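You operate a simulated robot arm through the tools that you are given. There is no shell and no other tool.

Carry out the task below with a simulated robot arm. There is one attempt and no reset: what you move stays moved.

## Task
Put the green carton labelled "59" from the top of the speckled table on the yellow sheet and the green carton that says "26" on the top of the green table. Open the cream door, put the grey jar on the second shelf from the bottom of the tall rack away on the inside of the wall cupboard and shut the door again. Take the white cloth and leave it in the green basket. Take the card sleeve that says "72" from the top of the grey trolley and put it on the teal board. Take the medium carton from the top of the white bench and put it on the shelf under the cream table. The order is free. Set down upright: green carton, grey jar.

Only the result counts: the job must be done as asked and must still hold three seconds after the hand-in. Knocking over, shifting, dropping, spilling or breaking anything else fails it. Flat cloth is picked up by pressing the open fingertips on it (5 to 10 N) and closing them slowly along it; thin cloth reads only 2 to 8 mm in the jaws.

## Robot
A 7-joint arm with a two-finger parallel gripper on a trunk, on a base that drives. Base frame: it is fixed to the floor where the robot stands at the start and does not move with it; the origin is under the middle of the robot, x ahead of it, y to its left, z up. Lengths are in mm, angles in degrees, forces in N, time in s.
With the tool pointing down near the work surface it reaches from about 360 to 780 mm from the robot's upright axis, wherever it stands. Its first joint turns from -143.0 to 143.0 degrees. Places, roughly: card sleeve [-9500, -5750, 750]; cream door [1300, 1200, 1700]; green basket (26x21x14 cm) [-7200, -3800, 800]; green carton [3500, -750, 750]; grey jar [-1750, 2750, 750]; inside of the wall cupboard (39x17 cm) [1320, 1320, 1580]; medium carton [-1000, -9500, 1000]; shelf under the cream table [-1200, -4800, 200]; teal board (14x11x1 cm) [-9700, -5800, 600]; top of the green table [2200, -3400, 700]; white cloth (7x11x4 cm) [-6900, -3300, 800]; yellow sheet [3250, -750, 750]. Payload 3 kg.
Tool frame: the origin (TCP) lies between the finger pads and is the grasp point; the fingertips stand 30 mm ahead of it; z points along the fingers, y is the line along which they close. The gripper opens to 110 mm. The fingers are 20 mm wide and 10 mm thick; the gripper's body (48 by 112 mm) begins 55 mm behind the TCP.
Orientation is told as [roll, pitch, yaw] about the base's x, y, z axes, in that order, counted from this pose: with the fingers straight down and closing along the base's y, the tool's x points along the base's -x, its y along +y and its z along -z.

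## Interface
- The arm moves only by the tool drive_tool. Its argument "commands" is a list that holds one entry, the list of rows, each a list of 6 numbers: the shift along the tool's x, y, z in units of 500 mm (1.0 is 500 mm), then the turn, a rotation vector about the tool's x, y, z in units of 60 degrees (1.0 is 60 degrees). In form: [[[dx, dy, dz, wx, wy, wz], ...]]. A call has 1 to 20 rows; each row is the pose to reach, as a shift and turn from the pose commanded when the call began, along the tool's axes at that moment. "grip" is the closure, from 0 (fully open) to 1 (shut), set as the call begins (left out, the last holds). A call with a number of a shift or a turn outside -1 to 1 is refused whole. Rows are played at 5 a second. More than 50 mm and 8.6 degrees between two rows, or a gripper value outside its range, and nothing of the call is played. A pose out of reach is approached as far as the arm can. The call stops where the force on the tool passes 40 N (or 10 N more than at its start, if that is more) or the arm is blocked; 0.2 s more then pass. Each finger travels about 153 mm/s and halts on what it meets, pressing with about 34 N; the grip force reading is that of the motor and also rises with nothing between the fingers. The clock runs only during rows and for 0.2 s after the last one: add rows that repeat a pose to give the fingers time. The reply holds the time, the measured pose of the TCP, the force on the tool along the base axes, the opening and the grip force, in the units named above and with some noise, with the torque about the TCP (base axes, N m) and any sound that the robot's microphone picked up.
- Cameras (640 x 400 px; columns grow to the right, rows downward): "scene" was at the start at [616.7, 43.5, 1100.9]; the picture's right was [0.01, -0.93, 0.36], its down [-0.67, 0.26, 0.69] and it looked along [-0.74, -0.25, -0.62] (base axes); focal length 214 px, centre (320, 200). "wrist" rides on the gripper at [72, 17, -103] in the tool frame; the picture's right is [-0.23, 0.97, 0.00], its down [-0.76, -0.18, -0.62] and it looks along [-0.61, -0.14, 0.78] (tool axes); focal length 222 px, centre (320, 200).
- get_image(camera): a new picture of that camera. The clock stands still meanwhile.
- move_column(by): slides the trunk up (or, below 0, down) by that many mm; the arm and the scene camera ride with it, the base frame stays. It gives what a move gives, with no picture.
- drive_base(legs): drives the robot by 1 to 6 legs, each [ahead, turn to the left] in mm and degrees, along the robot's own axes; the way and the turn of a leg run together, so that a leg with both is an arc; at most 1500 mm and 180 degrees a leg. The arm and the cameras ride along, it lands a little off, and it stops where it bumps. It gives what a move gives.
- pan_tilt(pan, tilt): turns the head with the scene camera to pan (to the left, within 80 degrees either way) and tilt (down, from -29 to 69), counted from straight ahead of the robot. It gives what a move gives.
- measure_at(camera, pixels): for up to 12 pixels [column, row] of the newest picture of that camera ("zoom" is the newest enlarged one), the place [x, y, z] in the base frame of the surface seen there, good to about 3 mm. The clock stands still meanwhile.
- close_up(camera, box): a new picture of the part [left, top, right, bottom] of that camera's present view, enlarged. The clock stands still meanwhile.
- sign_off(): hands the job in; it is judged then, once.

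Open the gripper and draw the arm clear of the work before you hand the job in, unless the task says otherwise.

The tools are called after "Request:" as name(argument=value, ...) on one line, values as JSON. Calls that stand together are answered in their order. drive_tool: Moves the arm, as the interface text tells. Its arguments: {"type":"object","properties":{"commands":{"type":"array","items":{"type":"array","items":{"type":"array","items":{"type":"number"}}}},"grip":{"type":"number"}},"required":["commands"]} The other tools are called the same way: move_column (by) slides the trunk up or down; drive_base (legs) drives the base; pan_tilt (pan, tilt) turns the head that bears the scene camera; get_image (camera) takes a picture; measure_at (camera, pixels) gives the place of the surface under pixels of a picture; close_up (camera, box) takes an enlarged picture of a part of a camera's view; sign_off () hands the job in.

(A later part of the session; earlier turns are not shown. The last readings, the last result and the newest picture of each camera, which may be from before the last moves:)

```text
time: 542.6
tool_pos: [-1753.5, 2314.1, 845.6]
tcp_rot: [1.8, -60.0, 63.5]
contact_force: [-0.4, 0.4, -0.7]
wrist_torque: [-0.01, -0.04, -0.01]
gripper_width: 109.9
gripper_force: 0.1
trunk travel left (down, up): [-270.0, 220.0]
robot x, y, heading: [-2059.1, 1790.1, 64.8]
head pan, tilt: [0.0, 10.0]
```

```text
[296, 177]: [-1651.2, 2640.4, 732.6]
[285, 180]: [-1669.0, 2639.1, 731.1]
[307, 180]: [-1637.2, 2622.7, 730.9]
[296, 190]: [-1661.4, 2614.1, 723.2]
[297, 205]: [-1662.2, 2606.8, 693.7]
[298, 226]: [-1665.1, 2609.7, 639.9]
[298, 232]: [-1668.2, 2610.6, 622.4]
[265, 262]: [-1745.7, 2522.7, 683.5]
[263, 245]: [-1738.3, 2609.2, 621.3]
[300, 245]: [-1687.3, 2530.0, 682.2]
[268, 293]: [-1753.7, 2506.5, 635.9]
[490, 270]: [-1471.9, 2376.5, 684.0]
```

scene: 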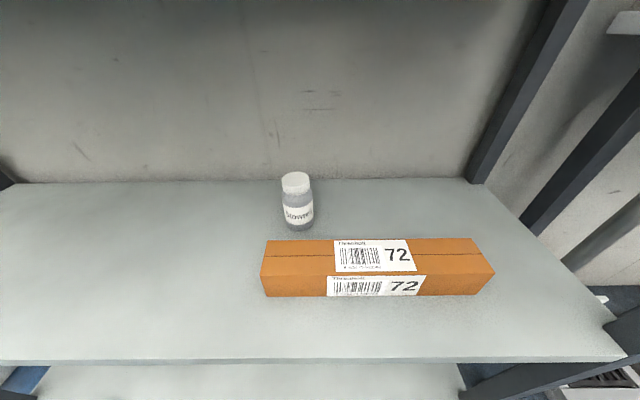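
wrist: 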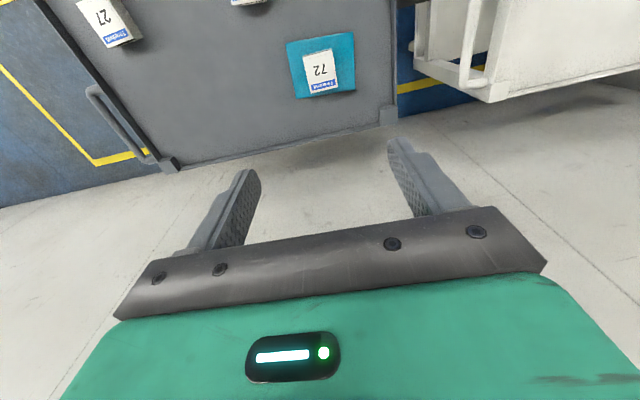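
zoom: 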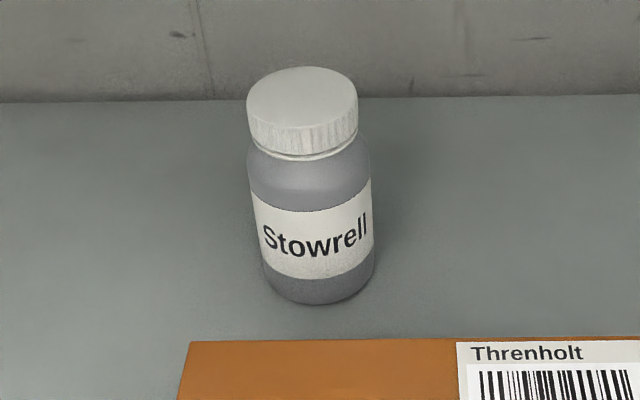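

Jar axis ≈ (-1653,2631), base z=621, lid top 733; carton top 684. With the hand at z=845 I drive 250 mm in, the fingers passing above jar and carton.

Request:
drive_base(legs=[[240, 0]])

Request:
get_image(camera="wrist")

Request:
get_image(camera="scene")

```text
time: 544.4
tool_pos: [-1649.0, 2535.8, 846.6]
tcp_rot: [1.9, -60.1, 63.3]
contact_force: [0.5, 0.0, 0.3]
wrist_torque: [0.0, 0.01, 0.0]
gripper_width: 110.2
gripper_force: 0.1
trunk travel left (down, up): [-270.0, 220.0]
robot x, y, heading: [-1952.1, 2013.2, 64.8]
head pan, tilt: [0.0, 10.0]
```

```text
taken
```

wrist: 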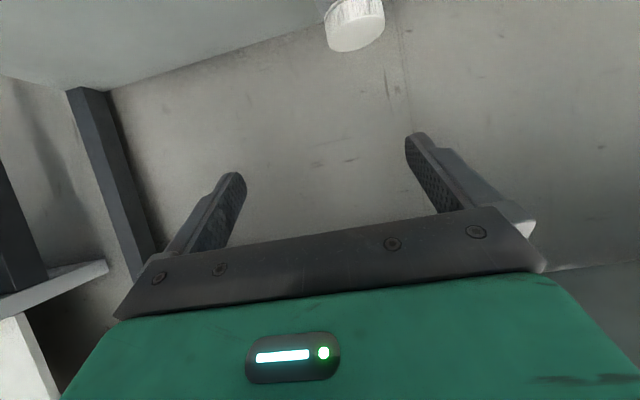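

```text
taken
```

scene: 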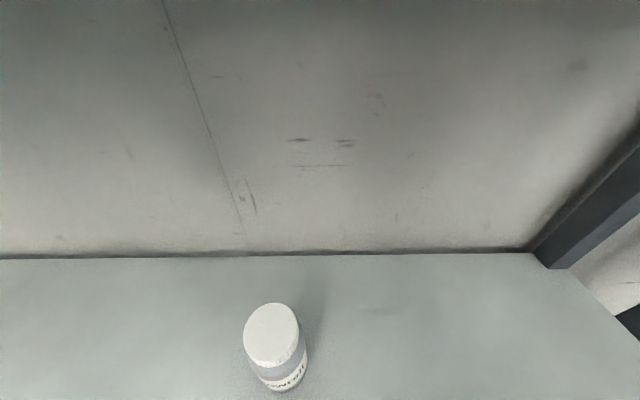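

The jar is 83 mm ahead and 46 mm left of the hand. I move above it first.

Request:
drive_tool(commands=[[[-0.02, 0.046, 0.036, 0, 0, 0], [-0.042, 0.0926, 0.072, 0, 0, 0], [-0.062, 0.0926, 0.108, 0, 0, 0], [-0.0832, 0.0926, 0.144, 0, 0, 0], [-0.0832, 0.0926, 0.144, 0, 0, 0]]])

Request:
pan_tilt(pan=0, tilt=30)

Request:
get_image(camera="scene")

Request:
get_image(camera="wrist")

```text
time: 545.8
tool_pos: [-1664.2, 2602.0, 837.8]
tcp_rot: [2.4, -57.7, 62.5]
contact_force: [0.6, 0.6, -0.2]
wrist_torque: [0.0, -0.02, 0.0]
gripper_width: 110.0
gripper_force: 0.1
trunk travel left (down, up): [-270.0, 220.0]
robot x, y, heading: [-1954.9, 2008.1, 64.4]
head pan, tilt: [0.0, 10.0]
stopped in row 5: the arm was blocked; the commanded pose is now the measured one
```

```text
time: 546.6
tool_pos: [-1657.8, 2613.3, 836.9]
tcp_rot: [1.7, -58.4, 63.0]
contact_force: [-0.6, 0.5, -0.6]
wrist_torque: [0.0, -0.01, 0.02]
gripper_width: 109.9
gripper_force: 0.0
trunk travel left (down, up): [-270.0, 220.0]
robot x, y, heading: [-1953.0, 2010.5, 64.8]
head pan, tilt: [0.0, 30.0]
```

```text
taken
```

scene: 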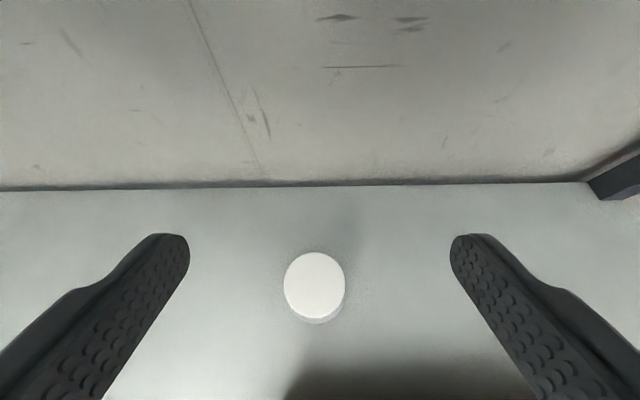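

```text
taken
```

wrist: 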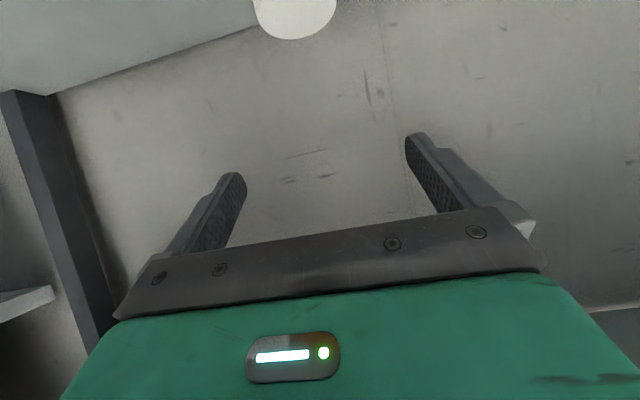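

The arm itself was stopped, probably the forearm at the third shelf's edge. The jar is untouched; I back the base out 300 mm and will come in with the trunk lower.

Request:
drive_base(legs=[[-300, 0]])

Request:
pan_tilt(pan=0, tilt=0)

Request:
get_image(camera="scene")

```text
time: 548.6
tool_pos: [-1778.9, 2365.7, 820.8]
tcp_rot: [2.0, -57.1, 62.7]
contact_force: [0.3, -0.2, 0.6]
wrist_torque: [0.0, 0.03, 0.0]
gripper_width: 110.0
gripper_force: 0.0
trunk travel left (down, up): [-270.0, 220.0]
robot x, y, heading: [-2079.5, 1745.9, 64.6]
head pan, tilt: [0.0, 30.0]
```

```text
time: 549.6
tool_pos: [-1777.9, 2364.9, 819.5]
tcp_rot: [2.1, -57.1, 62.8]
contact_force: [-0.1, 1.0, -0.2]
wrist_torque: [0.02, 0.0, 0.01]
gripper_width: 109.6
gripper_force: 0.0
trunk travel left (down, up): [-270.0, 220.0]
robot x, y, heading: [-2083.1, 1742.9, 64.5]
head pan, tilt: [0.0, 0.0]
```

```text
taken
```

scene: 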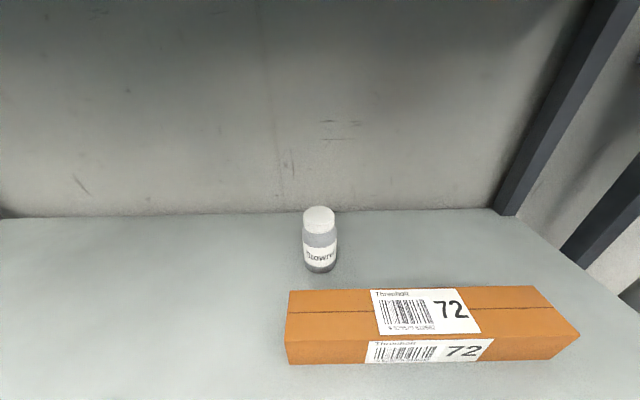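

Jar and carton are unmoved. I back another 120 mm, lower the trunk 250 mm and raise the hand relative to it, so the forearm stays low.

Request:
drive_base(legs=[[-120, 0]])

Request:
move_column(by=-250)

Request:
drive_tool(commands=[[[-0.07, 0, -0.06, 0, 0, 0], [-0.14, 0, -0.12, 0, 0, 0], [-0.21, 0, -0.18, 0, 0, 0], [-0.28, 0, -0.24, 0, 0, 0], [-0.35, 0, -0.3, 0, 0, 0], [-0.42, 0, -0.34, 0, -0.03, 0], [-0.45, 0, -0.36, 0, -0.05, 0], [-0.45, 0, -0.36, 0, -0.05, 0]]])

Request:
pan_tilt(pan=0, tilt=-20)

Request:
get_image(camera="scene")

```text
time: 550.8
tool_pos: [-1832.3, 2255.6, 818.9]
tcp_rot: [2.0, -57.1, 62.8]
contact_force: [0.3, -0.3, 0.2]
wrist_torque: [0.02, 0.01, -0.02]
gripper_width: 110.0
gripper_force: 0.1
trunk travel left (down, up): [-270.0, 220.0]
robot x, y, heading: [-2130.5, 1634.7, 64.5]
head pan, tilt: [0.0, 0.0]
```

```text
time: 553.4
tool_pos: [-1830.7, 2255.6, 569.9]
tcp_rot: [2.0, -57.2, 62.8]
contact_force: [0.9, -0.4, 0.4]
wrist_torque: [0.0, -0.01, 0.01]
gripper_width: 110.0
gripper_force: 0.1
trunk travel left (down, up): [-20.0, 470.0]
robot x, y, heading: [-2128.8, 1633.6, 64.9]
head pan, tilt: [0.0, 0.0]
```

```text
time: 555.2
tool_pos: [-1838.3, 2225.1, 857.0]
tcp_rot: [2.3, -60.1, 62.6]
contact_force: [-0.4, -0.4, 0.1]
wrist_torque: [-0.02, -0.01, -0.02]
gripper_width: 109.9
gripper_force: 0.1
trunk travel left (down, up): [-20.0, 470.0]
robot x, y, heading: [-2130.1, 1634.0, 64.5]
head pan, tilt: [0.0, 0.0]
```

```text
time: 556.0
tool_pos: [-1837.5, 2225.9, 856.6]
tcp_rot: [2.2, -60.1, 62.5]
contact_force: [0.3, -0.4, 0.4]
wrist_torque: [0.04, 0.0, 0.0]
gripper_width: 110.1
gripper_force: 0.1
trunk travel left (down, up): [-20.0, 470.0]
robot x, y, heading: [-2131.6, 1629.6, 64.5]
head pan, tilt: [0.0, -20.0]
```

```text
taken
```

scene: 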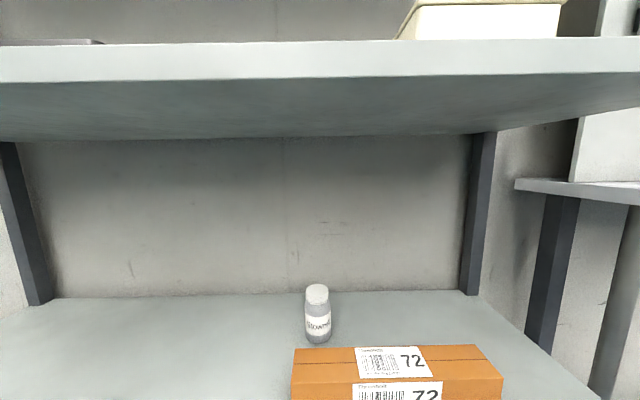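

I'm lined up (jar straight ahead at 1108 mm, hand at 665 mm). I lower the hand to z≈775 and then drive in 400 mm.

Request:
measure_at(camera="scene", pixels=[[320, 60], [320, 90], [320, 76], [317, 290], [307, 325], [330, 325], [310, 355]])

Request:
drive_tool(commands=[[[0.047, 0, 0.027, 0, 0, 0], [0.095, 0, 0.055, 0, 0, 0], [0.142, 0, 0.082, 0, 0, 0], [0.142, 0, 0.082, 0, 0, 0]]])

Request:
drive_base(legs=[[390, 0]])

Request:
pan_tilt(pan=0, tilt=25)

Request:
get_image(camera="scene")

```text
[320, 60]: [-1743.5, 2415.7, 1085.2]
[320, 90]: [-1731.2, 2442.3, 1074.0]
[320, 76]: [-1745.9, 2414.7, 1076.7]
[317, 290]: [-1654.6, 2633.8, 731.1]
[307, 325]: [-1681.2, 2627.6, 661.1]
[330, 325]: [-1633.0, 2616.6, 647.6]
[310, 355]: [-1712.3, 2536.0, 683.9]
```

```text
time: 557.0
tool_pos: [-1840.7, 2227.1, 776.1]
tcp_rot: [2.1, -60.2, 62.6]
contact_force: [-0.8, 0.6, -0.7]
wrist_torque: [0.04, -0.04, 0.01]
gripper_width: 109.8
gripper_force: 0.0
trunk travel left (down, up): [-20.0, 470.0]
robot x, y, heading: [-2133.0, 1635.2, 64.6]
head pan, tilt: [0.0, -20.0]
```

```text
time: 559.5
tool_pos: [-1684.3, 2575.5, 776.0]
tcp_rot: [2.3, -60.0, 63.3]
contact_force: [-1.0, 0.6, 0.0]
wrist_torque: [-0.01, -0.05, 0.01]
gripper_width: 110.1
gripper_force: 0.0
trunk travel left (down, up): [-20.0, 470.0]
robot x, y, heading: [-1970.9, 1979.5, 65.4]
head pan, tilt: [0.0, -20.0]
```

```text
time: 560.6
tool_pos: [-1683.6, 2576.8, 775.6]
tcp_rot: [2.3, -60.1, 63.3]
contact_force: [-0.1, 0.1, 0.2]
wrist_torque: [0.01, -0.02, 0.01]
gripper_width: 110.1
gripper_force: 0.1
trunk travel left (down, up): [-20.0, 470.0]
robot x, y, heading: [-1969.5, 1976.6, 65.3]
head pan, tilt: [0.0, 25.0]
```

```text
taken
```

scene: 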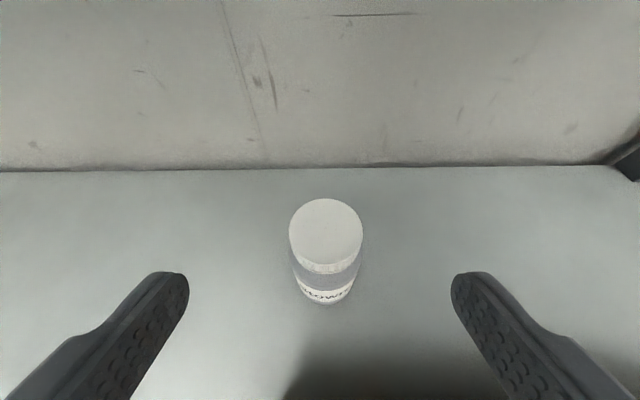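

No obstruction this time; the jar is nearly centred ahead. I measure the lid for the last alignment.

Request:
measure_at(camera="scene", pixels=[[326, 230], [295, 230], [358, 230], [326, 202], [326, 258], [310, 290], [345, 290], [326, 300]])

```text
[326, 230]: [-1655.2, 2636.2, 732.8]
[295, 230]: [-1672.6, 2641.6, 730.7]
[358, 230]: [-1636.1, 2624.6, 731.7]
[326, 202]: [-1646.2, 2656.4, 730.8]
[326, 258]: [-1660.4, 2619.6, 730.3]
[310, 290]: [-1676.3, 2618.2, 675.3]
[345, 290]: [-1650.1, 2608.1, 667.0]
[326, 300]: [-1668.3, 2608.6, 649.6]
```

Jar axis (-1654,2634): 64 mm straight ahead. I advance above it, then lower straddling it to z≈694.

Request:
drive_tool(commands=[[[-0.032, 0, 0.055, 0, 0, 0], [-0.064, 0, 0.111, 0, 0, 0], [-0.064, 0, 0.111, 0, 0, 0]]])

Request:
get_image(camera="scene")

```text
time: 561.4
tool_pos: [-1656.6, 2634.6, 777.4]
tcp_rot: [2.2, -60.1, 63.3]
contact_force: [0.0, 0.1, 0.4]
wrist_torque: [0.04, -0.02, -0.03]
gripper_width: 109.9
gripper_force: 0.1
trunk travel left (down, up): [-20.0, 470.0]
robot x, y, heading: [-1970.5, 1980.8, 65.3]
head pan, tilt: [0.0, 25.0]
```

```text
taken
```

scene: 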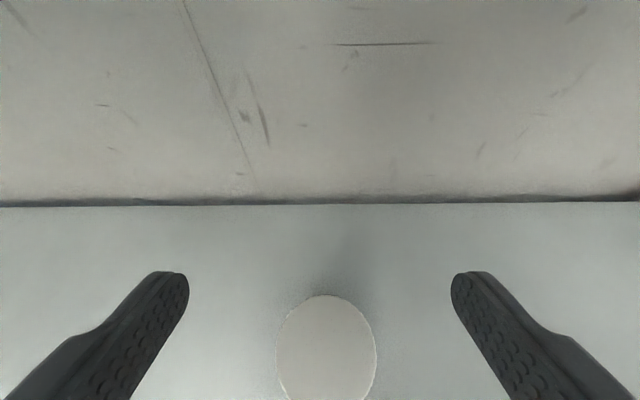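

Centred over the jar. I lower to grasp height.

Request:
drive_tool(commands=[[[0.036, 0, 0.0208, 0, 0, 0], [0.072, 0, 0.0415, 0, 0, 0], [0.108, 0, 0.0623, 0, 0, 0], [0.1438, 0, 0.083, 0, 0, 0], [0.1438, 0, 0.083, 0, 0, 0]]])

Request:
get_image(camera="scene")

Request:
get_image(camera="wrist")

```text
time: 562.4
tool_pos: [-1656.0, 2638.1, 714.9]
tcp_rot: [2.4, -61.4, 63.0]
contact_force: [-1.1, 0.5, 26.0]
wrist_torque: [-3.21, 1.94, -0.12]
gripper_width: 110.2
gripper_force: 0.1
trunk travel left (down, up): [-20.0, 470.0]
robot x, y, heading: [-1970.1, 1976.9, 65.5]
head pan, tilt: [0.0, 25.0]
stopped in row 4: the force on the tool passed its limit at 76 N (the readings are from after the stop); the commanded pose is now the measured one
```

```text
taken
```

scene: 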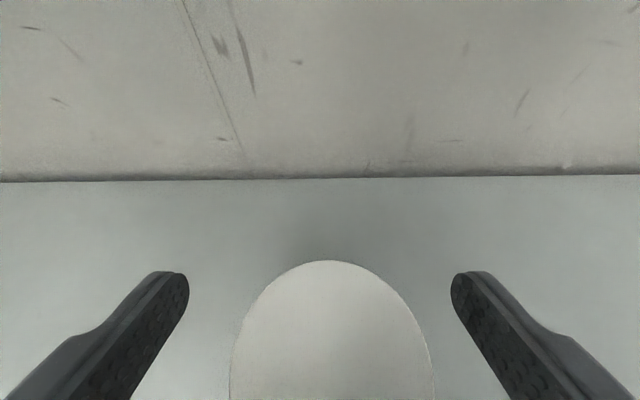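

```text
taken
```

wrist: 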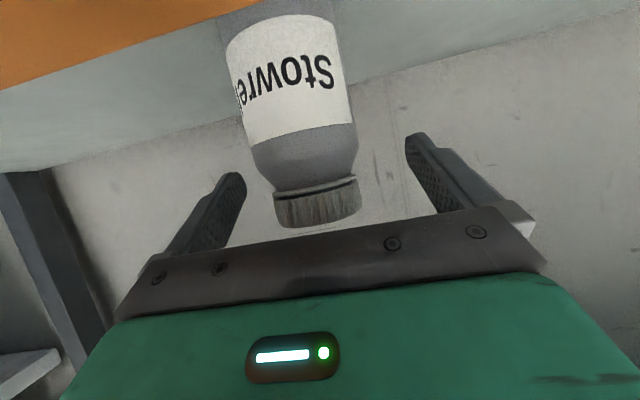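

The hand met the carton at about 144 mm behind the TCP — the wrist camera housing is solid. I raise straight up again and check that carton and jar are unmoved.

Request:
drive_tool(commands=[[[-0.03, 0, -0.0175, 0, 0, 0], [-0.06, 0, -0.035, 0, 0, 0], [-0.09, 0, -0.0525, 0, 0, 0], [-0.12, 0, -0.07, 0, 0, 0], [-0.15, 0, -0.0875, 0, 0, 0], [-0.15, 0, -0.0875, 0, 0, 0]]])

Request:
pan_tilt(pan=0, tilt=60)

Request:
get_image(camera="scene")

Request:
get_image(camera="wrist")

```text
time: 563.8
tool_pos: [-1655.3, 2633.6, 798.0]
tcp_rot: [2.4, -61.0, 63.1]
contact_force: [0.1, -0.2, -0.8]
wrist_torque: [0.04, 0.01, 0.02]
gripper_width: 110.1
gripper_force: 0.0
trunk travel left (down, up): [-20.0, 470.0]
robot x, y, heading: [-1969.7, 1982.9, 65.2]
head pan, tilt: [0.0, 25.0]
```

```text
time: 564.8
tool_pos: [-1657.0, 2633.9, 798.9]
tcp_rot: [2.3, -61.0, 63.2]
contact_force: [0.6, 0.7, 0.5]
wrist_torque: [0.02, 0.04, 0.02]
gripper_width: 110.0
gripper_force: 0.0
trunk travel left (down, up): [-20.0, 470.0]
robot x, y, heading: [-1968.7, 1979.8, 65.3]
head pan, tilt: [0.0, 60.0]
```

```text
taken
```

scene: 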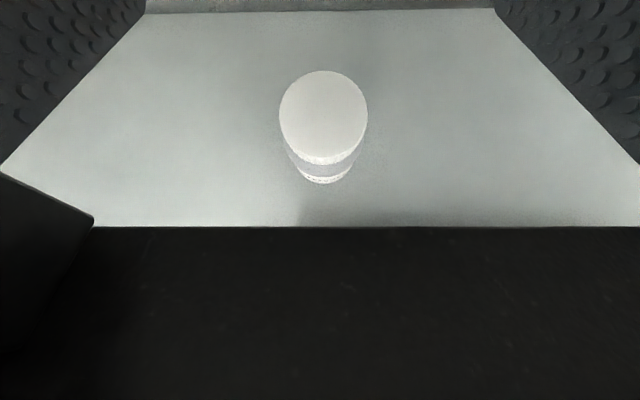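

```text
taken
```

wrist: 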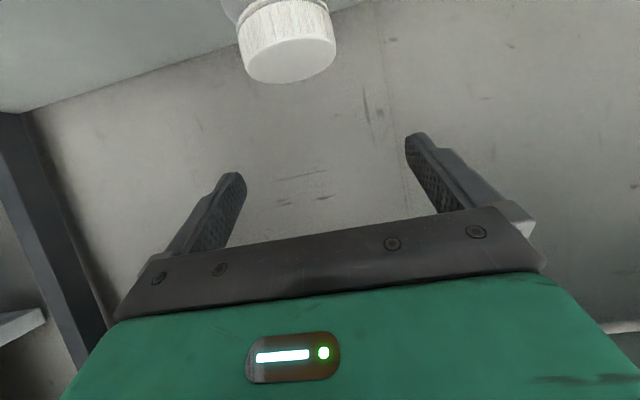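

The jar stands upright. I back out 320 mm to check the carton and to re-pitch the hand to -45°, which lifts the camera housing clear.

Request:
drive_base(legs=[[-320, 0]])

Request:
pan_tilt(pan=0, tilt=5)

Request:
get_image(camera="scene")

Request:
measure_at(camera="scene", pixels=[[320, 200], [300, 250], [320, 300], [400, 300]])

```text
time: 566.9
tool_pos: [-1790.2, 2336.3, 798.8]
tcp_rot: [2.3, -61.1, 62.9]
contact_force: [-0.6, 0.4, 0.5]
wrist_torque: [0.04, -0.02, 0.0]
gripper_width: 110.0
gripper_force: 0.1
trunk travel left (down, up): [-20.0, 470.0]
robot x, y, heading: [-2108.2, 1682.0, 65.0]
head pan, tilt: [0.0, 60.0]
```

```text
time: 568.2
tool_pos: [-1790.3, 2336.2, 797.7]
tcp_rot: [2.3, -61.0, 62.9]
contact_force: [-0.7, 0.3, 0.9]
wrist_torque: [0.0, 0.01, 0.02]
gripper_width: 110.1
gripper_force: 0.0
trunk travel left (down, up): [-20.0, 470.0]
robot x, y, heading: [-2104.9, 1684.0, 64.9]
head pan, tilt: [0.0, 5.0]
```

```text
taken
```

scene: 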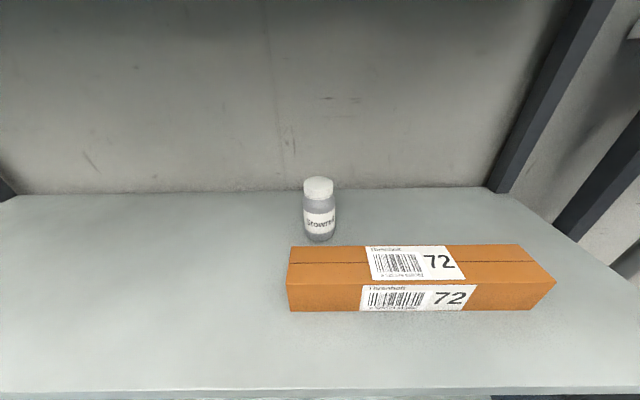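

```text
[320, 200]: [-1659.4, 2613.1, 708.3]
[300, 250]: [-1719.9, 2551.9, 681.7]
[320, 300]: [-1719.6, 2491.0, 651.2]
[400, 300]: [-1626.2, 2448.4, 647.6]
```

I measure the carton's corners to compare with before (front-left ≈(-1755,2507), right end top ≈(-1472,2376)).

Request:
measure_at(camera="scene", pixels=[[290, 300], [289, 285], [293, 249], [553, 284], [520, 247], [318, 182], [318, 235], [304, 215], [334, 215], [530, 308]])

```text
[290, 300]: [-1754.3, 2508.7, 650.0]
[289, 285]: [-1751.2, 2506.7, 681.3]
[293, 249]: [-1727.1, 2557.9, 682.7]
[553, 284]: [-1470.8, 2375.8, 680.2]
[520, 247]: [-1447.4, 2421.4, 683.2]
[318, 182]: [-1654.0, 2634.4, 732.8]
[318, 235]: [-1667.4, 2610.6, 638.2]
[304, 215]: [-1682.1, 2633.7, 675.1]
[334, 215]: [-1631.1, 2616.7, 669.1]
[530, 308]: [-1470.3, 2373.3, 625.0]
```

Carton and jar are exactly where they were. I re-pitch the hand to -45° and set it at z≈783 in front of the rack.

Request:
drive_tool(commands=[[[0.03, 0, -0.03, 0, 0.09, 0], [0.06, 0, -0.06, 0, 0.18, 0], [0.088, 0, -0.088, 0, 0.267, 0], [0.088, 0, -0.088, 0, 0.267, 0]]])

```text
time: 569.2
tool_pos: [-1816.1, 2282.2, 782.8]
tcp_rot: [1.6, -44.9, 63.9]
contact_force: [-0.4, -1.2, -0.9]
wrist_torque: [-0.01, -0.04, -0.02]
gripper_width: 110.0
gripper_force: 0.1
trunk travel left (down, up): [-20.0, 470.0]
robot x, y, heading: [-2104.3, 1682.3, 65.1]
head pan, tilt: [0.0, 5.0]
```

Aligned laterally. I drive 350 mm in and look again.

Request:
drive_base(legs=[[350, 0]])

Request:
pan_tilt(pan=0, tilt=20)

Request:
get_image(camera="scene")

Request:
measure_at(camera="scene", pixels=[[320, 200], [320, 250], [320, 230], [320, 300]])

```text
time: 571.5
tool_pos: [-1667.7, 2610.1, 782.7]
tcp_rot: [1.6, -45.0, 64.0]
contact_force: [1.0, 0.4, -0.5]
wrist_torque: [0.01, -0.03, 0.02]
gripper_width: 109.8
gripper_force: 0.1
trunk travel left (down, up): [-20.0, 470.0]
robot x, y, heading: [-1953.9, 2014.1, 65.3]
head pan, tilt: [0.0, 5.0]
```

```text
time: 572.2
tool_pos: [-1666.6, 2612.2, 783.3]
tcp_rot: [1.6, -44.8, 64.0]
contact_force: [-0.4, -0.8, 0.5]
wrist_torque: [-0.06, 0.0, -0.02]
gripper_width: 110.3
gripper_force: 0.0
trunk travel left (down, up): [-20.0, 470.0]
robot x, y, heading: [-1955.5, 2011.6, 65.2]
head pan, tilt: [0.0, 20.0]
```

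```text
taken
```

scene: 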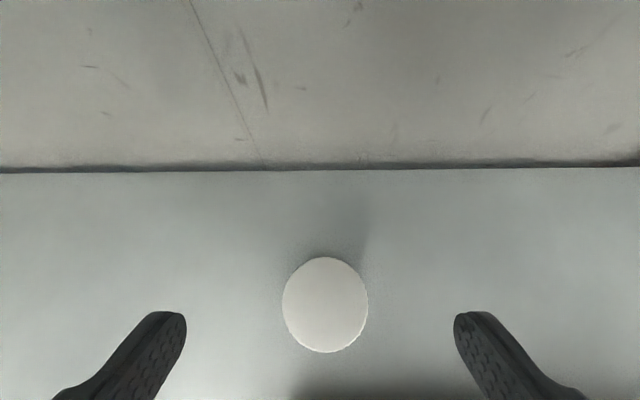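

```text
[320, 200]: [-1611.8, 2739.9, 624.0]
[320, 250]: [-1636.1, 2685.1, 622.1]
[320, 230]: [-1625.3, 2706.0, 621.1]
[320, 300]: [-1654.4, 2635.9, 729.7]
```

Jar is 26 mm ahead and centred. I advance 16 mm and lower in small steps to z≈708.

Request:
drive_tool(commands=[[[-0.0226, -0.004, 0.0226, 0, 0, 0], [-0.0085, -0.004, 0.0367, 0, 0, 0], [0.0057, -0.004, 0.0509, 0, 0, 0], [0.0198, -0.004, 0.065, 0, 0, 0], [0.034, -0.004, 0.0792, 0, 0, 0], [0.0481, -0.004, 0.0933, 0, 0, 0], [0.0481, -0.004, 0.0933, 0, 0, 0]]])

Request:
drive_tool(commands=[[[0.0085, 0, 0.0085, 0, 0, 0], [0.017, 0, 0.017, 0, 0, 0], [0.0255, 0, 0.0255, 0, 0, 0], [0.0339, 0, 0.0339, 0, 0, 0], [0.0339, 0, 0.0339, 0, 0, 0]]])

Request:
get_image(camera="wrist")

Request:
get_image(camera="scene")

```text
time: 573.8
tool_pos: [-1657.7, 2625.8, 732.4]
tcp_rot: [1.6, -44.9, 64.0]
contact_force: [-0.1, 0.5, 0.2]
wrist_torque: [0.01, 0.01, 0.01]
gripper_width: 109.8
gripper_force: 0.0
trunk travel left (down, up): [-20.0, 470.0]
robot x, y, heading: [-1953.9, 2009.7, 65.2]
head pan, tilt: [0.0, 20.0]
```

```text
time: 575.0
tool_pos: [-1658.3, 2626.8, 708.8]
tcp_rot: [1.5, -45.0, 64.0]
contact_force: [-0.2, 0.8, 0.7]
wrist_torque: [0.01, 0.03, 0.0]
gripper_width: 109.8
gripper_force: 0.1
trunk travel left (down, up): [-20.0, 470.0]
robot x, y, heading: [-1955.2, 2011.8, 65.3]
head pan, tilt: [0.0, 20.0]
```

```text
taken
```

wrist: 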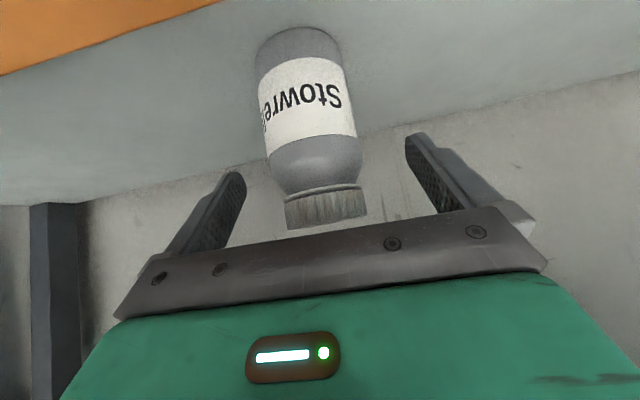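

```text
taken
```

scene: 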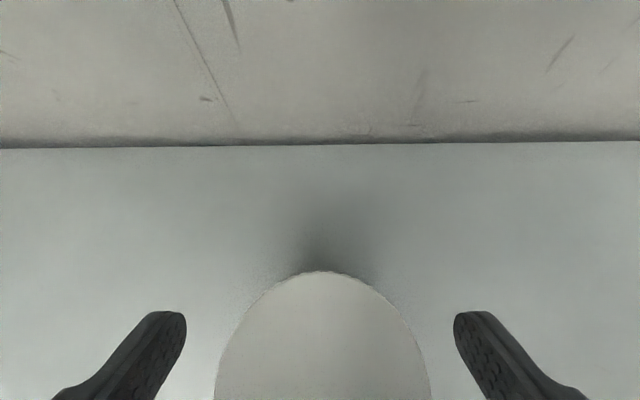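

The pads would meet only the jar's shoulder here. I tilt to -40° (camera higher), then go 10 mm forward and 17 mm lower.

Request:
drive_tool(commands=[[[0, 0, 0, 0, 0.042, 0], [0, 0, 0, 0, 0.083, 0], [0.0033, 0, 0.0127, 0, 0.083, 0], [0.0066, 0, 0.0255, 0, 0.083, 0], [0.0099, 0, 0.0382, 0, 0.083, 0], [0.0099, 0, 0.0382, 0, 0.083, 0]]])

Request:
get_image(camera="wrist")

```text
time: 576.4
tool_pos: [-1657.1, 2635.5, 693.5]
tcp_rot: [1.5, -40.0, 64.3]
contact_force: [-0.2, -0.4, -0.3]
wrist_torque: [-0.03, 0.03, -0.03]
gripper_width: 110.0
gripper_force: 0.1
trunk travel left (down, up): [-20.0, 470.0]
robot x, y, heading: [-1953.2, 2011.6, 65.5]
head pan, tilt: [0.0, 20.0]
```

```text
taken
```

wrist: 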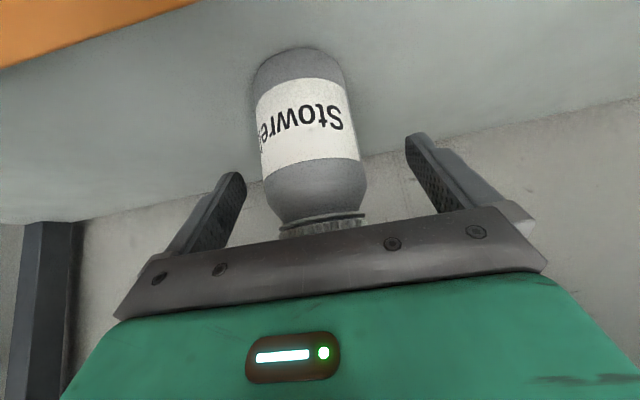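

The pads now face the jar's upper body. I shift 3.5 mm to centre and close in stages.

Request:
drive_tool(commands=[[[0, -0.007, 0, 0, 0, 0], [0, -0.007, 0, 0, 0, 0]]])

Request:
drive_tool(commands=[[[0, 0, 0, 0, 0, 0], [0, 0, 0, 0, 0, 0], [0, 0, 0, 0, 0, 0]]], grip=0.45)

Request:
drive_tool(commands=[[[0, 0, 0, 0, 0, 0], [0, 0, 0, 0, 0, 0], [0, 0, 0, 0, 0, 0], [0, 0, 0, 0, 0, 0]]], grip=0.8)

Request:
get_image(camera="wrist")

```text
time: 577.0
tool_pos: [-1654.7, 2633.6, 693.1]
tcp_rot: [1.6, -39.9, 64.3]
contact_force: [-0.2, 0.1, -0.2]
wrist_torque: [0.0, -0.06, -0.01]
gripper_width: 110.0
gripper_force: 0.2
trunk travel left (down, up): [-20.0, 470.0]
robot x, y, heading: [-1951.4, 2009.7, 65.3]
head pan, tilt: [0.0, 20.0]
```

```text
time: 577.8
tool_pos: [-1654.1, 2633.4, 693.5]
tcp_rot: [1.5, -40.1, 64.3]
contact_force: [-0.5, 0.2, 0.6]
wrist_torque: [-0.03, -0.03, -0.01]
gripper_width: 60.4
gripper_force: 0.1
trunk travel left (down, up): [-20.0, 470.0]
robot x, y, heading: [-1954.0, 2010.1, 65.1]
head pan, tilt: [0.0, 20.0]
```

```text
time: 578.8
tool_pos: [-1653.1, 2633.5, 692.6]
tcp_rot: [1.5, -39.9, 64.2]
contact_force: [2.5, -1.0, 0.9]
wrist_torque: [-0.08, -0.16, 0.02]
gripper_width: 56.8
gripper_force: 33.6
trunk travel left (down, up): [-20.0, 470.0]
robot x, y, heading: [-1953.3, 2015.1, 65.3]
head pan, tilt: [0.0, 20.0]
```

```text
taken
```

wrist: 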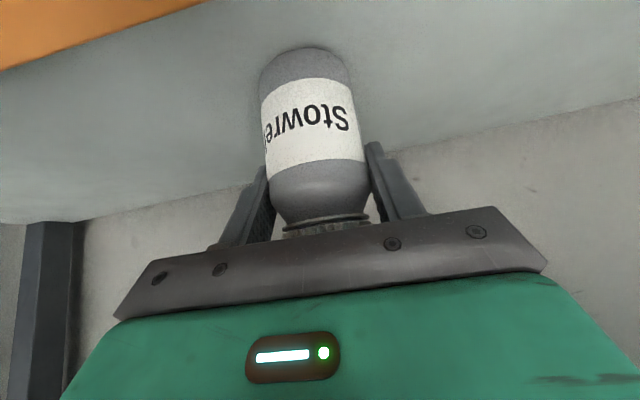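

Gripped at 56.8 mm. I lift slowly by 85 mm and check.

Request:
drive_tool(commands=[[[-0.0064, 0, -0.0077, 0, 0, 0], [-0.0193, 0, -0.023, 0, 0, 0], [-0.0322, 0, -0.0383, 0, 0, 0], [-0.0451, 0, -0.0536, 0, 0, 0], [-0.058, 0, -0.069, 0, 0, 0], [-0.0708, 0, -0.0843, 0, 0, 0], [-0.0837, 0, -0.0997, 0, 0, 0], [-0.0966, 0, -0.115, 0, 0, 0], [-0.1093, 0, -0.1302, 0, 0, 0], [-0.1093, 0, -0.1302, 0, 0, 0]]])

Request:
get_image(camera="wrist")

```text
time: 581.2
tool_pos: [-1657.8, 2618.5, 736.1]
tcp_rot: [1.7, -35.5, 63.9]
contact_force: [0.4, 0.3, -2.0]
wrist_torque: [-0.02, 0.0, -0.06]
gripper_width: 56.6
gripper_force: 34.6
trunk travel left (down, up): [-20.0, 470.0]
robot x, y, heading: [-1951.2, 2010.9, 65.4]
head pan, tilt: [0.0, 20.0]
stopped in row 10: the arm was blocked; the commanded pose is now the measured one
```

```text
taken
```

wrist: 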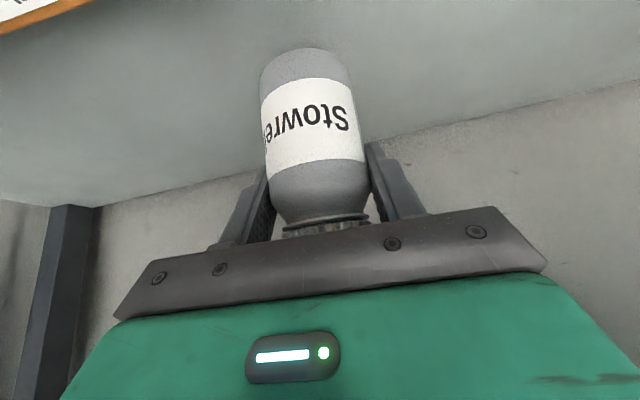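

The arm again met the third shelf while lifting (hand at z=736, jar bottom ≈664). Instead of going over the carton, I relax down a little, restore the pitch, then slide the jar left past the carton's end.

Request:
drive_tool(commands=[[[0.006, 0, 0.007, 0, -0.035, 0], [0.014, 0, 0.02, 0, -0.075, 0], [0.014, 0, 0.02, 0, -0.075, 0]]])

```text
time: 582.0
tool_pos: [-1656.4, 2626.3, 742.5]
tcp_rot: [1.7, -42.0, 64.0]
contact_force: [0.4, -0.9, -1.8]
wrist_torque: [0.03, 0.0, 0.0]
gripper_width: 56.7
gripper_force: 34.1
trunk travel left (down, up): [-20.0, 470.0]
robot x, y, heading: [-1952.7, 2007.9, 65.3]
head pan, tilt: [0.0, 20.0]
```

Load is just the jar's weight. I lower slightly to z≈727 and slide left 105 mm in small steps.

Request:
drive_tool(commands=[[[0.01, 0, 0.011, 0, 0, 0], [0.02, 0, 0.0225, 0, 0.02, 0], [0.02, 0.03, 0.0225, 0, 0.033, 0], [0.02, 0.06, 0.0225, 0, 0.033, 0], [0.02, 0.09, 0.0225, 0, 0.033, 0], [0.02, 0.12, 0.0225, 0, 0.033, 0], [0.02, 0.15, 0.0225, 0, 0.033, 0], [0.02, 0.18, 0.0225, 0, 0.033, 0], [0.02, 0.21, 0.0225, 0, 0.033, 0], [0.02, 0.21, 0.0225, 0, 0.033, 0]]])

Request:
get_image(camera="wrist")

Request:
pan_tilt(pan=-40, tilt=35)

Request:
get_image(camera="scene")

```text
time: 584.2
tool_pos: [-1751.7, 2669.2, 726.2]
tcp_rot: [1.6, -39.8, 64.0]
contact_force: [-0.1, -0.5, -2.7]
wrist_torque: [0.01, 0.03, -0.02]
gripper_width: 56.6
gripper_force: 33.9
trunk travel left (down, up): [-20.0, 470.0]
robot x, y, heading: [-1954.9, 2007.9, 65.2]
head pan, tilt: [0.0, 20.0]
```

```text
taken
```

wrist: 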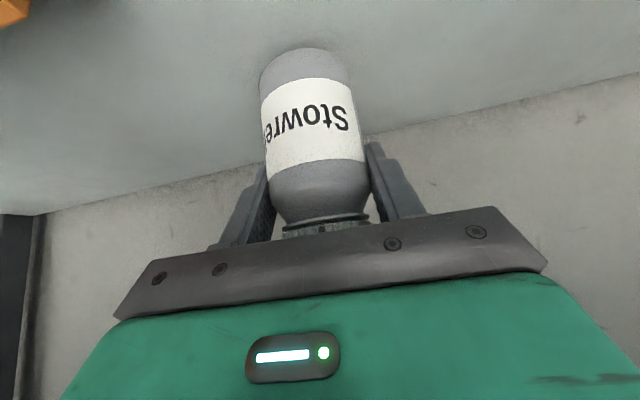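

```text
time: 585.3
tool_pos: [-1751.6, 2668.1, 726.2]
tcp_rot: [1.5, -39.8, 64.0]
contact_force: [0.1, 0.2, -2.4]
wrist_torque: [0.0, 0.01, -0.01]
gripper_width: 56.5
gripper_force: 33.5
trunk travel left (down, up): [-20.0, 470.0]
robot x, y, heading: [-1954.7, 2013.2, 65.1]
head pan, tilt: [-40.0, 35.0]
```

```text
taken
```

scene: 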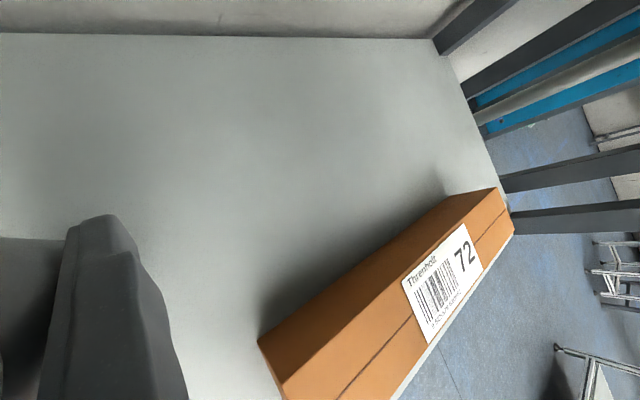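

The jar now hangs left of the carton's end with ~20 mm to spare. I measure the carton's end to be sure, then back straight out.

Request:
measure_at(camera="scene", pixels=[[262, 345], [285, 390], [500, 190], [512, 230], [430, 280], [120, 230]])

Request:
drive_base(legs=[[-420, 0]])

Request:
pan_tilt(pan=0, tilt=0)

Request:
get_image(camera="scene")

```text
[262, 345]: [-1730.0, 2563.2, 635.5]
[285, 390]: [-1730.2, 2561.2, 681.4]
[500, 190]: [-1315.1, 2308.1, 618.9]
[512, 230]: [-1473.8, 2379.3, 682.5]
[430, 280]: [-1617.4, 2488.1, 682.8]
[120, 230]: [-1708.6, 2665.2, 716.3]
```

```text
time: 587.9
tool_pos: [-1926.6, 2293.6, 726.3]
tcp_rot: [1.6, -39.8, 64.2]
contact_force: [0.3, 0.9, -2.9]
wrist_torque: [0.01, -0.01, 0.0]
gripper_width: 56.6
gripper_force: 34.1
trunk travel left (down, up): [-20.0, 470.0]
robot x, y, heading: [-2127.6, 1635.7, 65.3]
head pan, tilt: [-40.0, 35.0]
```

```text
time: 588.9
tool_pos: [-1927.0, 2293.0, 726.3]
tcp_rot: [1.6, -39.8, 64.1]
contact_force: [0.2, 0.5, -2.3]
wrist_torque: [-0.01, -0.01, -0.01]
gripper_width: 56.5
gripper_force: 34.2
trunk travel left (down, up): [-20.0, 470.0]
robot x, y, heading: [-2124.3, 1632.8, 65.5]
head pan, tilt: [0.0, 0.0]
```

```text
taken
```

scene: 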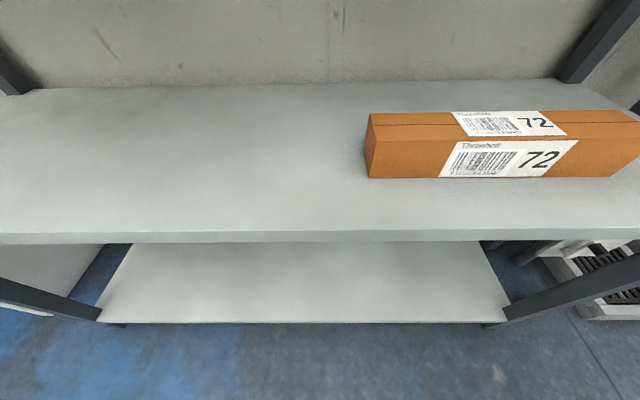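

The jar is out of the rack and the carton stayed put. I raise the trunk, turn right towards the wall cupboard and drive along the wall side.

Request:
move_column(by=250)

Request:
drive_base(legs=[[0, -45]])

Request:
drive_base(legs=[[0, -44]])

Request:
pan_tilt(pan=0, tilt=-29)

Request:
get_image(camera="scene")

```text
time: 591.5
tool_pos: [-1926.4, 2293.1, 976.5]
tcp_rot: [1.6, -39.7, 64.2]
contact_force: [-0.3, 0.3, -1.9]
wrist_torque: [0.01, 0.03, -0.01]
gripper_width: 56.5
gripper_force: 33.7
trunk travel left (down, up): [-270.0, 220.0]
robot x, y, heading: [-2130.7, 1636.7, 65.7]
head pan, tilt: [0.0, 0.0]
```

```text
time: 594.0
tool_pos: [-1523.4, 1966.4, 976.9]
tcp_rot: [1.6, -39.8, 20.0]
contact_force: [0.4, 0.6, -1.8]
wrist_torque: [0.01, 0.02, 0.01]
gripper_width: 56.3
gripper_force: 33.7
trunk travel left (down, up): [-270.0, 220.0]
robot x, y, heading: [-2140.7, 1664.5, 21.3]
head pan, tilt: [0.0, 0.0]
```

```text
time: 596.5
tool_pos: [-1491.4, 1444.4, 976.6]
tcp_rot: [1.6, -39.8, -24.9]
contact_force: [-0.5, 1.4, -2.5]
wrist_torque: [-0.02, 0.02, -0.02]
gripper_width: 56.5
gripper_force: 33.7
trunk travel left (down, up): [-270.0, 220.0]
robot x, y, heading: [-2121.8, 1699.2, -23.1]
head pan, tilt: [0.0, 0.0]
```

```text
time: 597.4
tool_pos: [-1491.4, 1444.4, 978.9]
tcp_rot: [1.6, -39.9, -24.9]
contact_force: [0.8, 0.0, -1.4]
wrist_torque: [-0.01, 0.01, 0.0]
gripper_width: 56.4
gripper_force: 33.6
trunk travel left (down, up): [-270.0, 220.0]
robot x, y, heading: [-2126.8, 1696.8, -23.0]
head pan, tilt: [0.0, -28.6]
```

```text
taken
```

scene: 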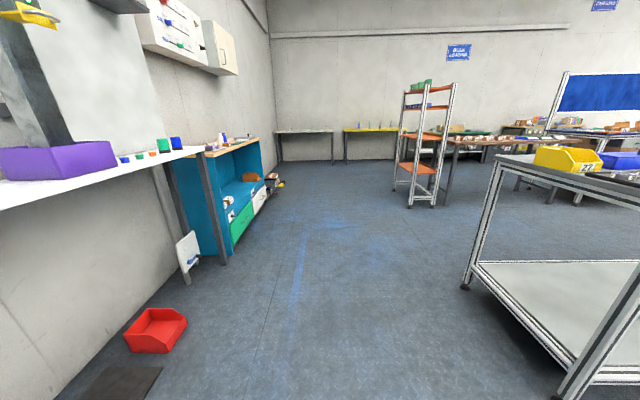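

The way is open between the red bin (155,330) at left and the metal table at right. I measure these.

Request:
measure_at(camera="scene", pixels=[[185, 325], [160, 375], [228, 262], [465, 287], [195, 268], [437, 205], [250, 150], [230, 65]])

```text
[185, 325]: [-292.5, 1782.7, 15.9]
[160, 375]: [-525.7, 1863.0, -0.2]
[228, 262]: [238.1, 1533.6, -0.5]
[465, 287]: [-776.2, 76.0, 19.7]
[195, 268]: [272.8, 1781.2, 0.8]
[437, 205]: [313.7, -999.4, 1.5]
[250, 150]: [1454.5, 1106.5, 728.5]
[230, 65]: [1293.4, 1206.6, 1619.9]
```

Corridor is wide (s from -1494 to 253, I'm at -660). I drive 2.9 m along it to the cupboard.

Request:
drive_base(legs=[[1500, 0], [1400, 0]])

Request:
drive_base(legs=[[0, 44]])

Request:
drive_base(legs=[[0, 44]])

Request:
get_image(camera="scene")

```text
time: 611.3
tool_pos: [1171.9, 355.1, 977.6]
tcp_rot: [1.7, -39.7, -24.2]
contact_force: [-0.2, -1.1, -1.8]
wrist_torque: [0.0, 0.02, 0.03]
gripper_width: 56.1
gripper_force: 33.8
trunk travel left (down, up): [-270.0, 220.0]
robot x, y, heading: [535.2, 601.5, -22.1]
head pan, tilt: [0.0, -28.6]
```

```text
time: 613.8
tool_pos: [1164.2, 870.2, 979.1]
tcp_rot: [1.5, -39.9, 20.2]
contact_force: [0.0, 0.2, -2.4]
wrist_torque: [-0.02, 0.04, 0.01]
gripper_width: 56.1
gripper_force: 33.2
trunk travel left (down, up): [-270.0, 220.0]
robot x, y, heading: [550.6, 568.9, 22.0]
head pan, tilt: [0.0, -28.6]
```

```text
time: 616.3
tool_pos: [775.9, 1216.0, 979.3]
tcp_rot: [1.7, -39.8, 64.6]
contact_force: [0.6, -0.2, -1.4]
wrist_torque: [-0.04, 0.0, 0.0]
gripper_width: 56.0
gripper_force: 34.2
trunk travel left (down, up): [-270.0, 220.0]
robot x, y, heading: [578.5, 557.1, 65.8]
head pan, tilt: [0.0, -28.6]
```

```text
taken
```

scene: 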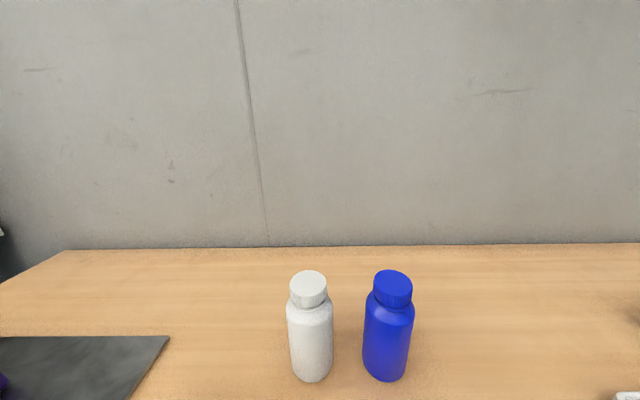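

I'm in front of the counter; two bottles stand at (310,325) and (388,325). I tilt down to see the free area near the front edge.

Request:
pan_tilt(pan=0, tilt=0)

Request:
get_image(camera="scene")

Request:
pan_tilt(pan=-50, tilt=-5)

Request:
get_image(camera="scene")

```text
time: 617.2
tool_pos: [777.0, 1214.0, 979.4]
tcp_rot: [1.7, -39.8, 64.6]
contact_force: [-0.4, -0.9, -2.7]
wrist_torque: [0.01, -0.01, 0.01]
gripper_width: 55.7
gripper_force: 34.4
trunk travel left (down, up): [-270.0, 220.0]
robot x, y, heading: [582.9, 556.1, 66.0]
head pan, tilt: [0.0, 0.0]
```

```text
taken
```

scene: 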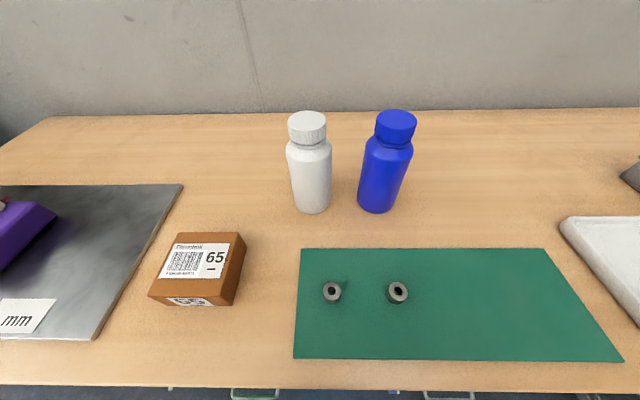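

```text
time: 618.4
tool_pos: [776.3, 1215.2, 980.4]
tcp_rot: [1.7, -39.7, 64.7]
contact_force: [-0.4, 0.3, -1.9]
wrist_torque: [-0.01, 0.01, 0.03]
gripper_width: 56.2
gripper_force: 34.3
trunk travel left (down, up): [-270.0, 220.0]
robot x, y, heading: [582.6, 553.3, 66.0]
head pan, tilt: [-50.0, -5.0]
```

```text
taken
```

scene: 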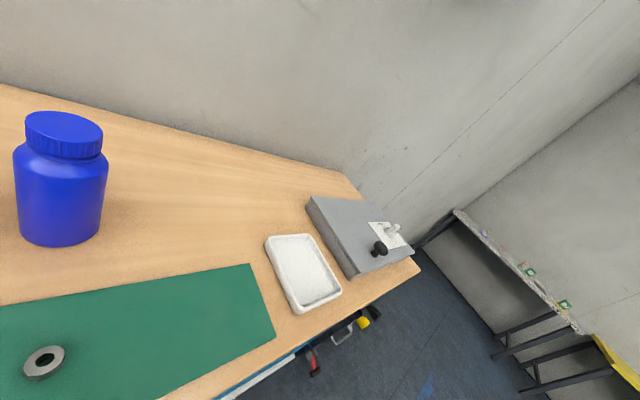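

The right part of the green mat and the wood behind it are free. I look again straight ahead and measure these areas.

Request:
pan_tilt(pan=0, tilt=0)

Request:
get_image(camera="scene")

Request:
measure_at(camera="scene", pixels=[[500, 200], [500, 300], [415, 300], [545, 250], [620, 360], [300, 250], [295, 357], [400, 383], [385, 205], [410, 165], [570, 225], [398, 290]])

```text
time: 619.6
tool_pos: [776.6, 1215.1, 979.7]
tcp_rot: [1.7, -39.8, 64.6]
contact_force: [0.7, -0.1, -1.3]
wrist_torque: [-0.01, 0.02, -0.02]
gripper_width: 55.8
gripper_force: 34.1
trunk travel left (down, up): [-270.0, 220.0]
robot x, y, heading: [585.0, 554.8, 65.9]
head pan, tilt: [0.0, 0.0]
```

```text
taken
```

scene: 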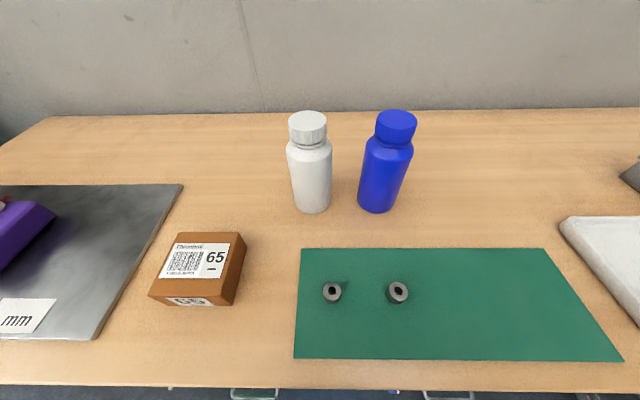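

```text
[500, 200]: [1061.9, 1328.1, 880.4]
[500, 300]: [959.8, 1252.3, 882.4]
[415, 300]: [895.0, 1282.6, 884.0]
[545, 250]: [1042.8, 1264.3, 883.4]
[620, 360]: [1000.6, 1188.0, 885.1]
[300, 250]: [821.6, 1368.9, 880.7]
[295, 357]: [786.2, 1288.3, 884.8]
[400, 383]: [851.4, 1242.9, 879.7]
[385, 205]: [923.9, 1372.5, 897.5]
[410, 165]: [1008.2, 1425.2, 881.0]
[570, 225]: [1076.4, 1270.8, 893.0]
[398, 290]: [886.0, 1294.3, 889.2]
```

A good temporary place is the right part of the mat, about (975,1259), z≈884. I carry the jar there: first right, then forward.

Request:
drive_tool(commands=[[[-0.0193, -0.035, -0.023, 0, 0, 0], [-0.0193, -0.07, -0.023, 0, 0, 0], [-0.0193, -0.105, -0.023, 0, 0, 0], [-0.0193, -0.14, -0.023, 0, 0, 0], [-0.0193, -0.175, -0.023, 0, 0, 0], [-0.0193, -0.21, -0.023, 0, 0, 0], [-0.0193, -0.245, -0.023, 0, 0, 0], [-0.0193, -0.28, -0.023, 0, 0, 0], [-0.0193, -0.32, -0.023, 0, 0, 0], [-0.0432, -0.32, -0.0029, 0, 0, 0], [-0.0672, -0.32, 0.0172, 0, 0, 0], [-0.0911, -0.32, 0.0373, 0, 0, 0], [-0.115, -0.32, 0.0574, 0, 0, 0], [-0.139, -0.32, 0.0775, 0, 0, 0], [-0.1629, -0.32, 0.0976, 0, 0, 0], [-0.1868, -0.32, 0.1177, 0, 0, 0], [-0.2108, -0.32, 0.1378, 0, 0, 0], [-0.2108, -0.32, 0.1378, 0, 0, 0]]])

Request:
get_image(camera="wrist")

Request:
get_image(camera="scene")

```text
time: 623.4
tool_pos: [974.1, 1264.3, 993.2]
tcp_rot: [1.6, -40.1, 64.6]
contact_force: [-0.8, 0.5, -3.4]
wrist_torque: [-0.05, 0.01, -0.02]
gripper_width: 55.9
gripper_force: 33.7
trunk travel left (down, up): [-270.0, 220.0]
robot x, y, heading: [580.3, 554.4, 65.8]
head pan, tilt: [0.0, 0.0]
```

```text
taken
```

wrist: 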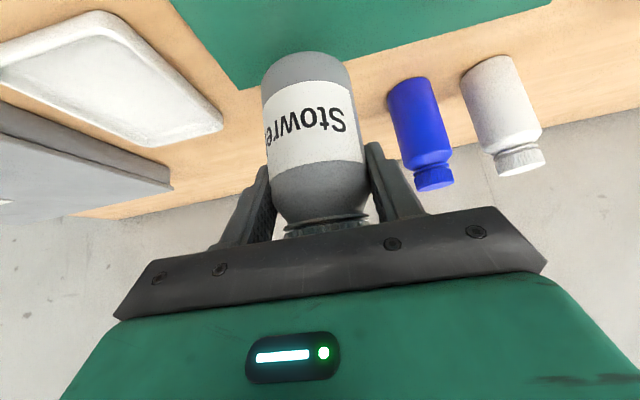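

```text
taken
```

scene: 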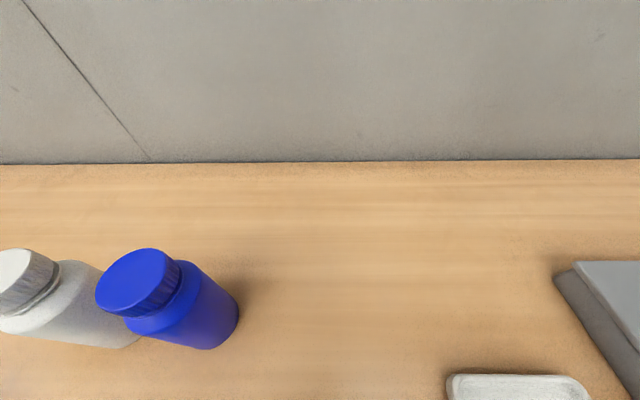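

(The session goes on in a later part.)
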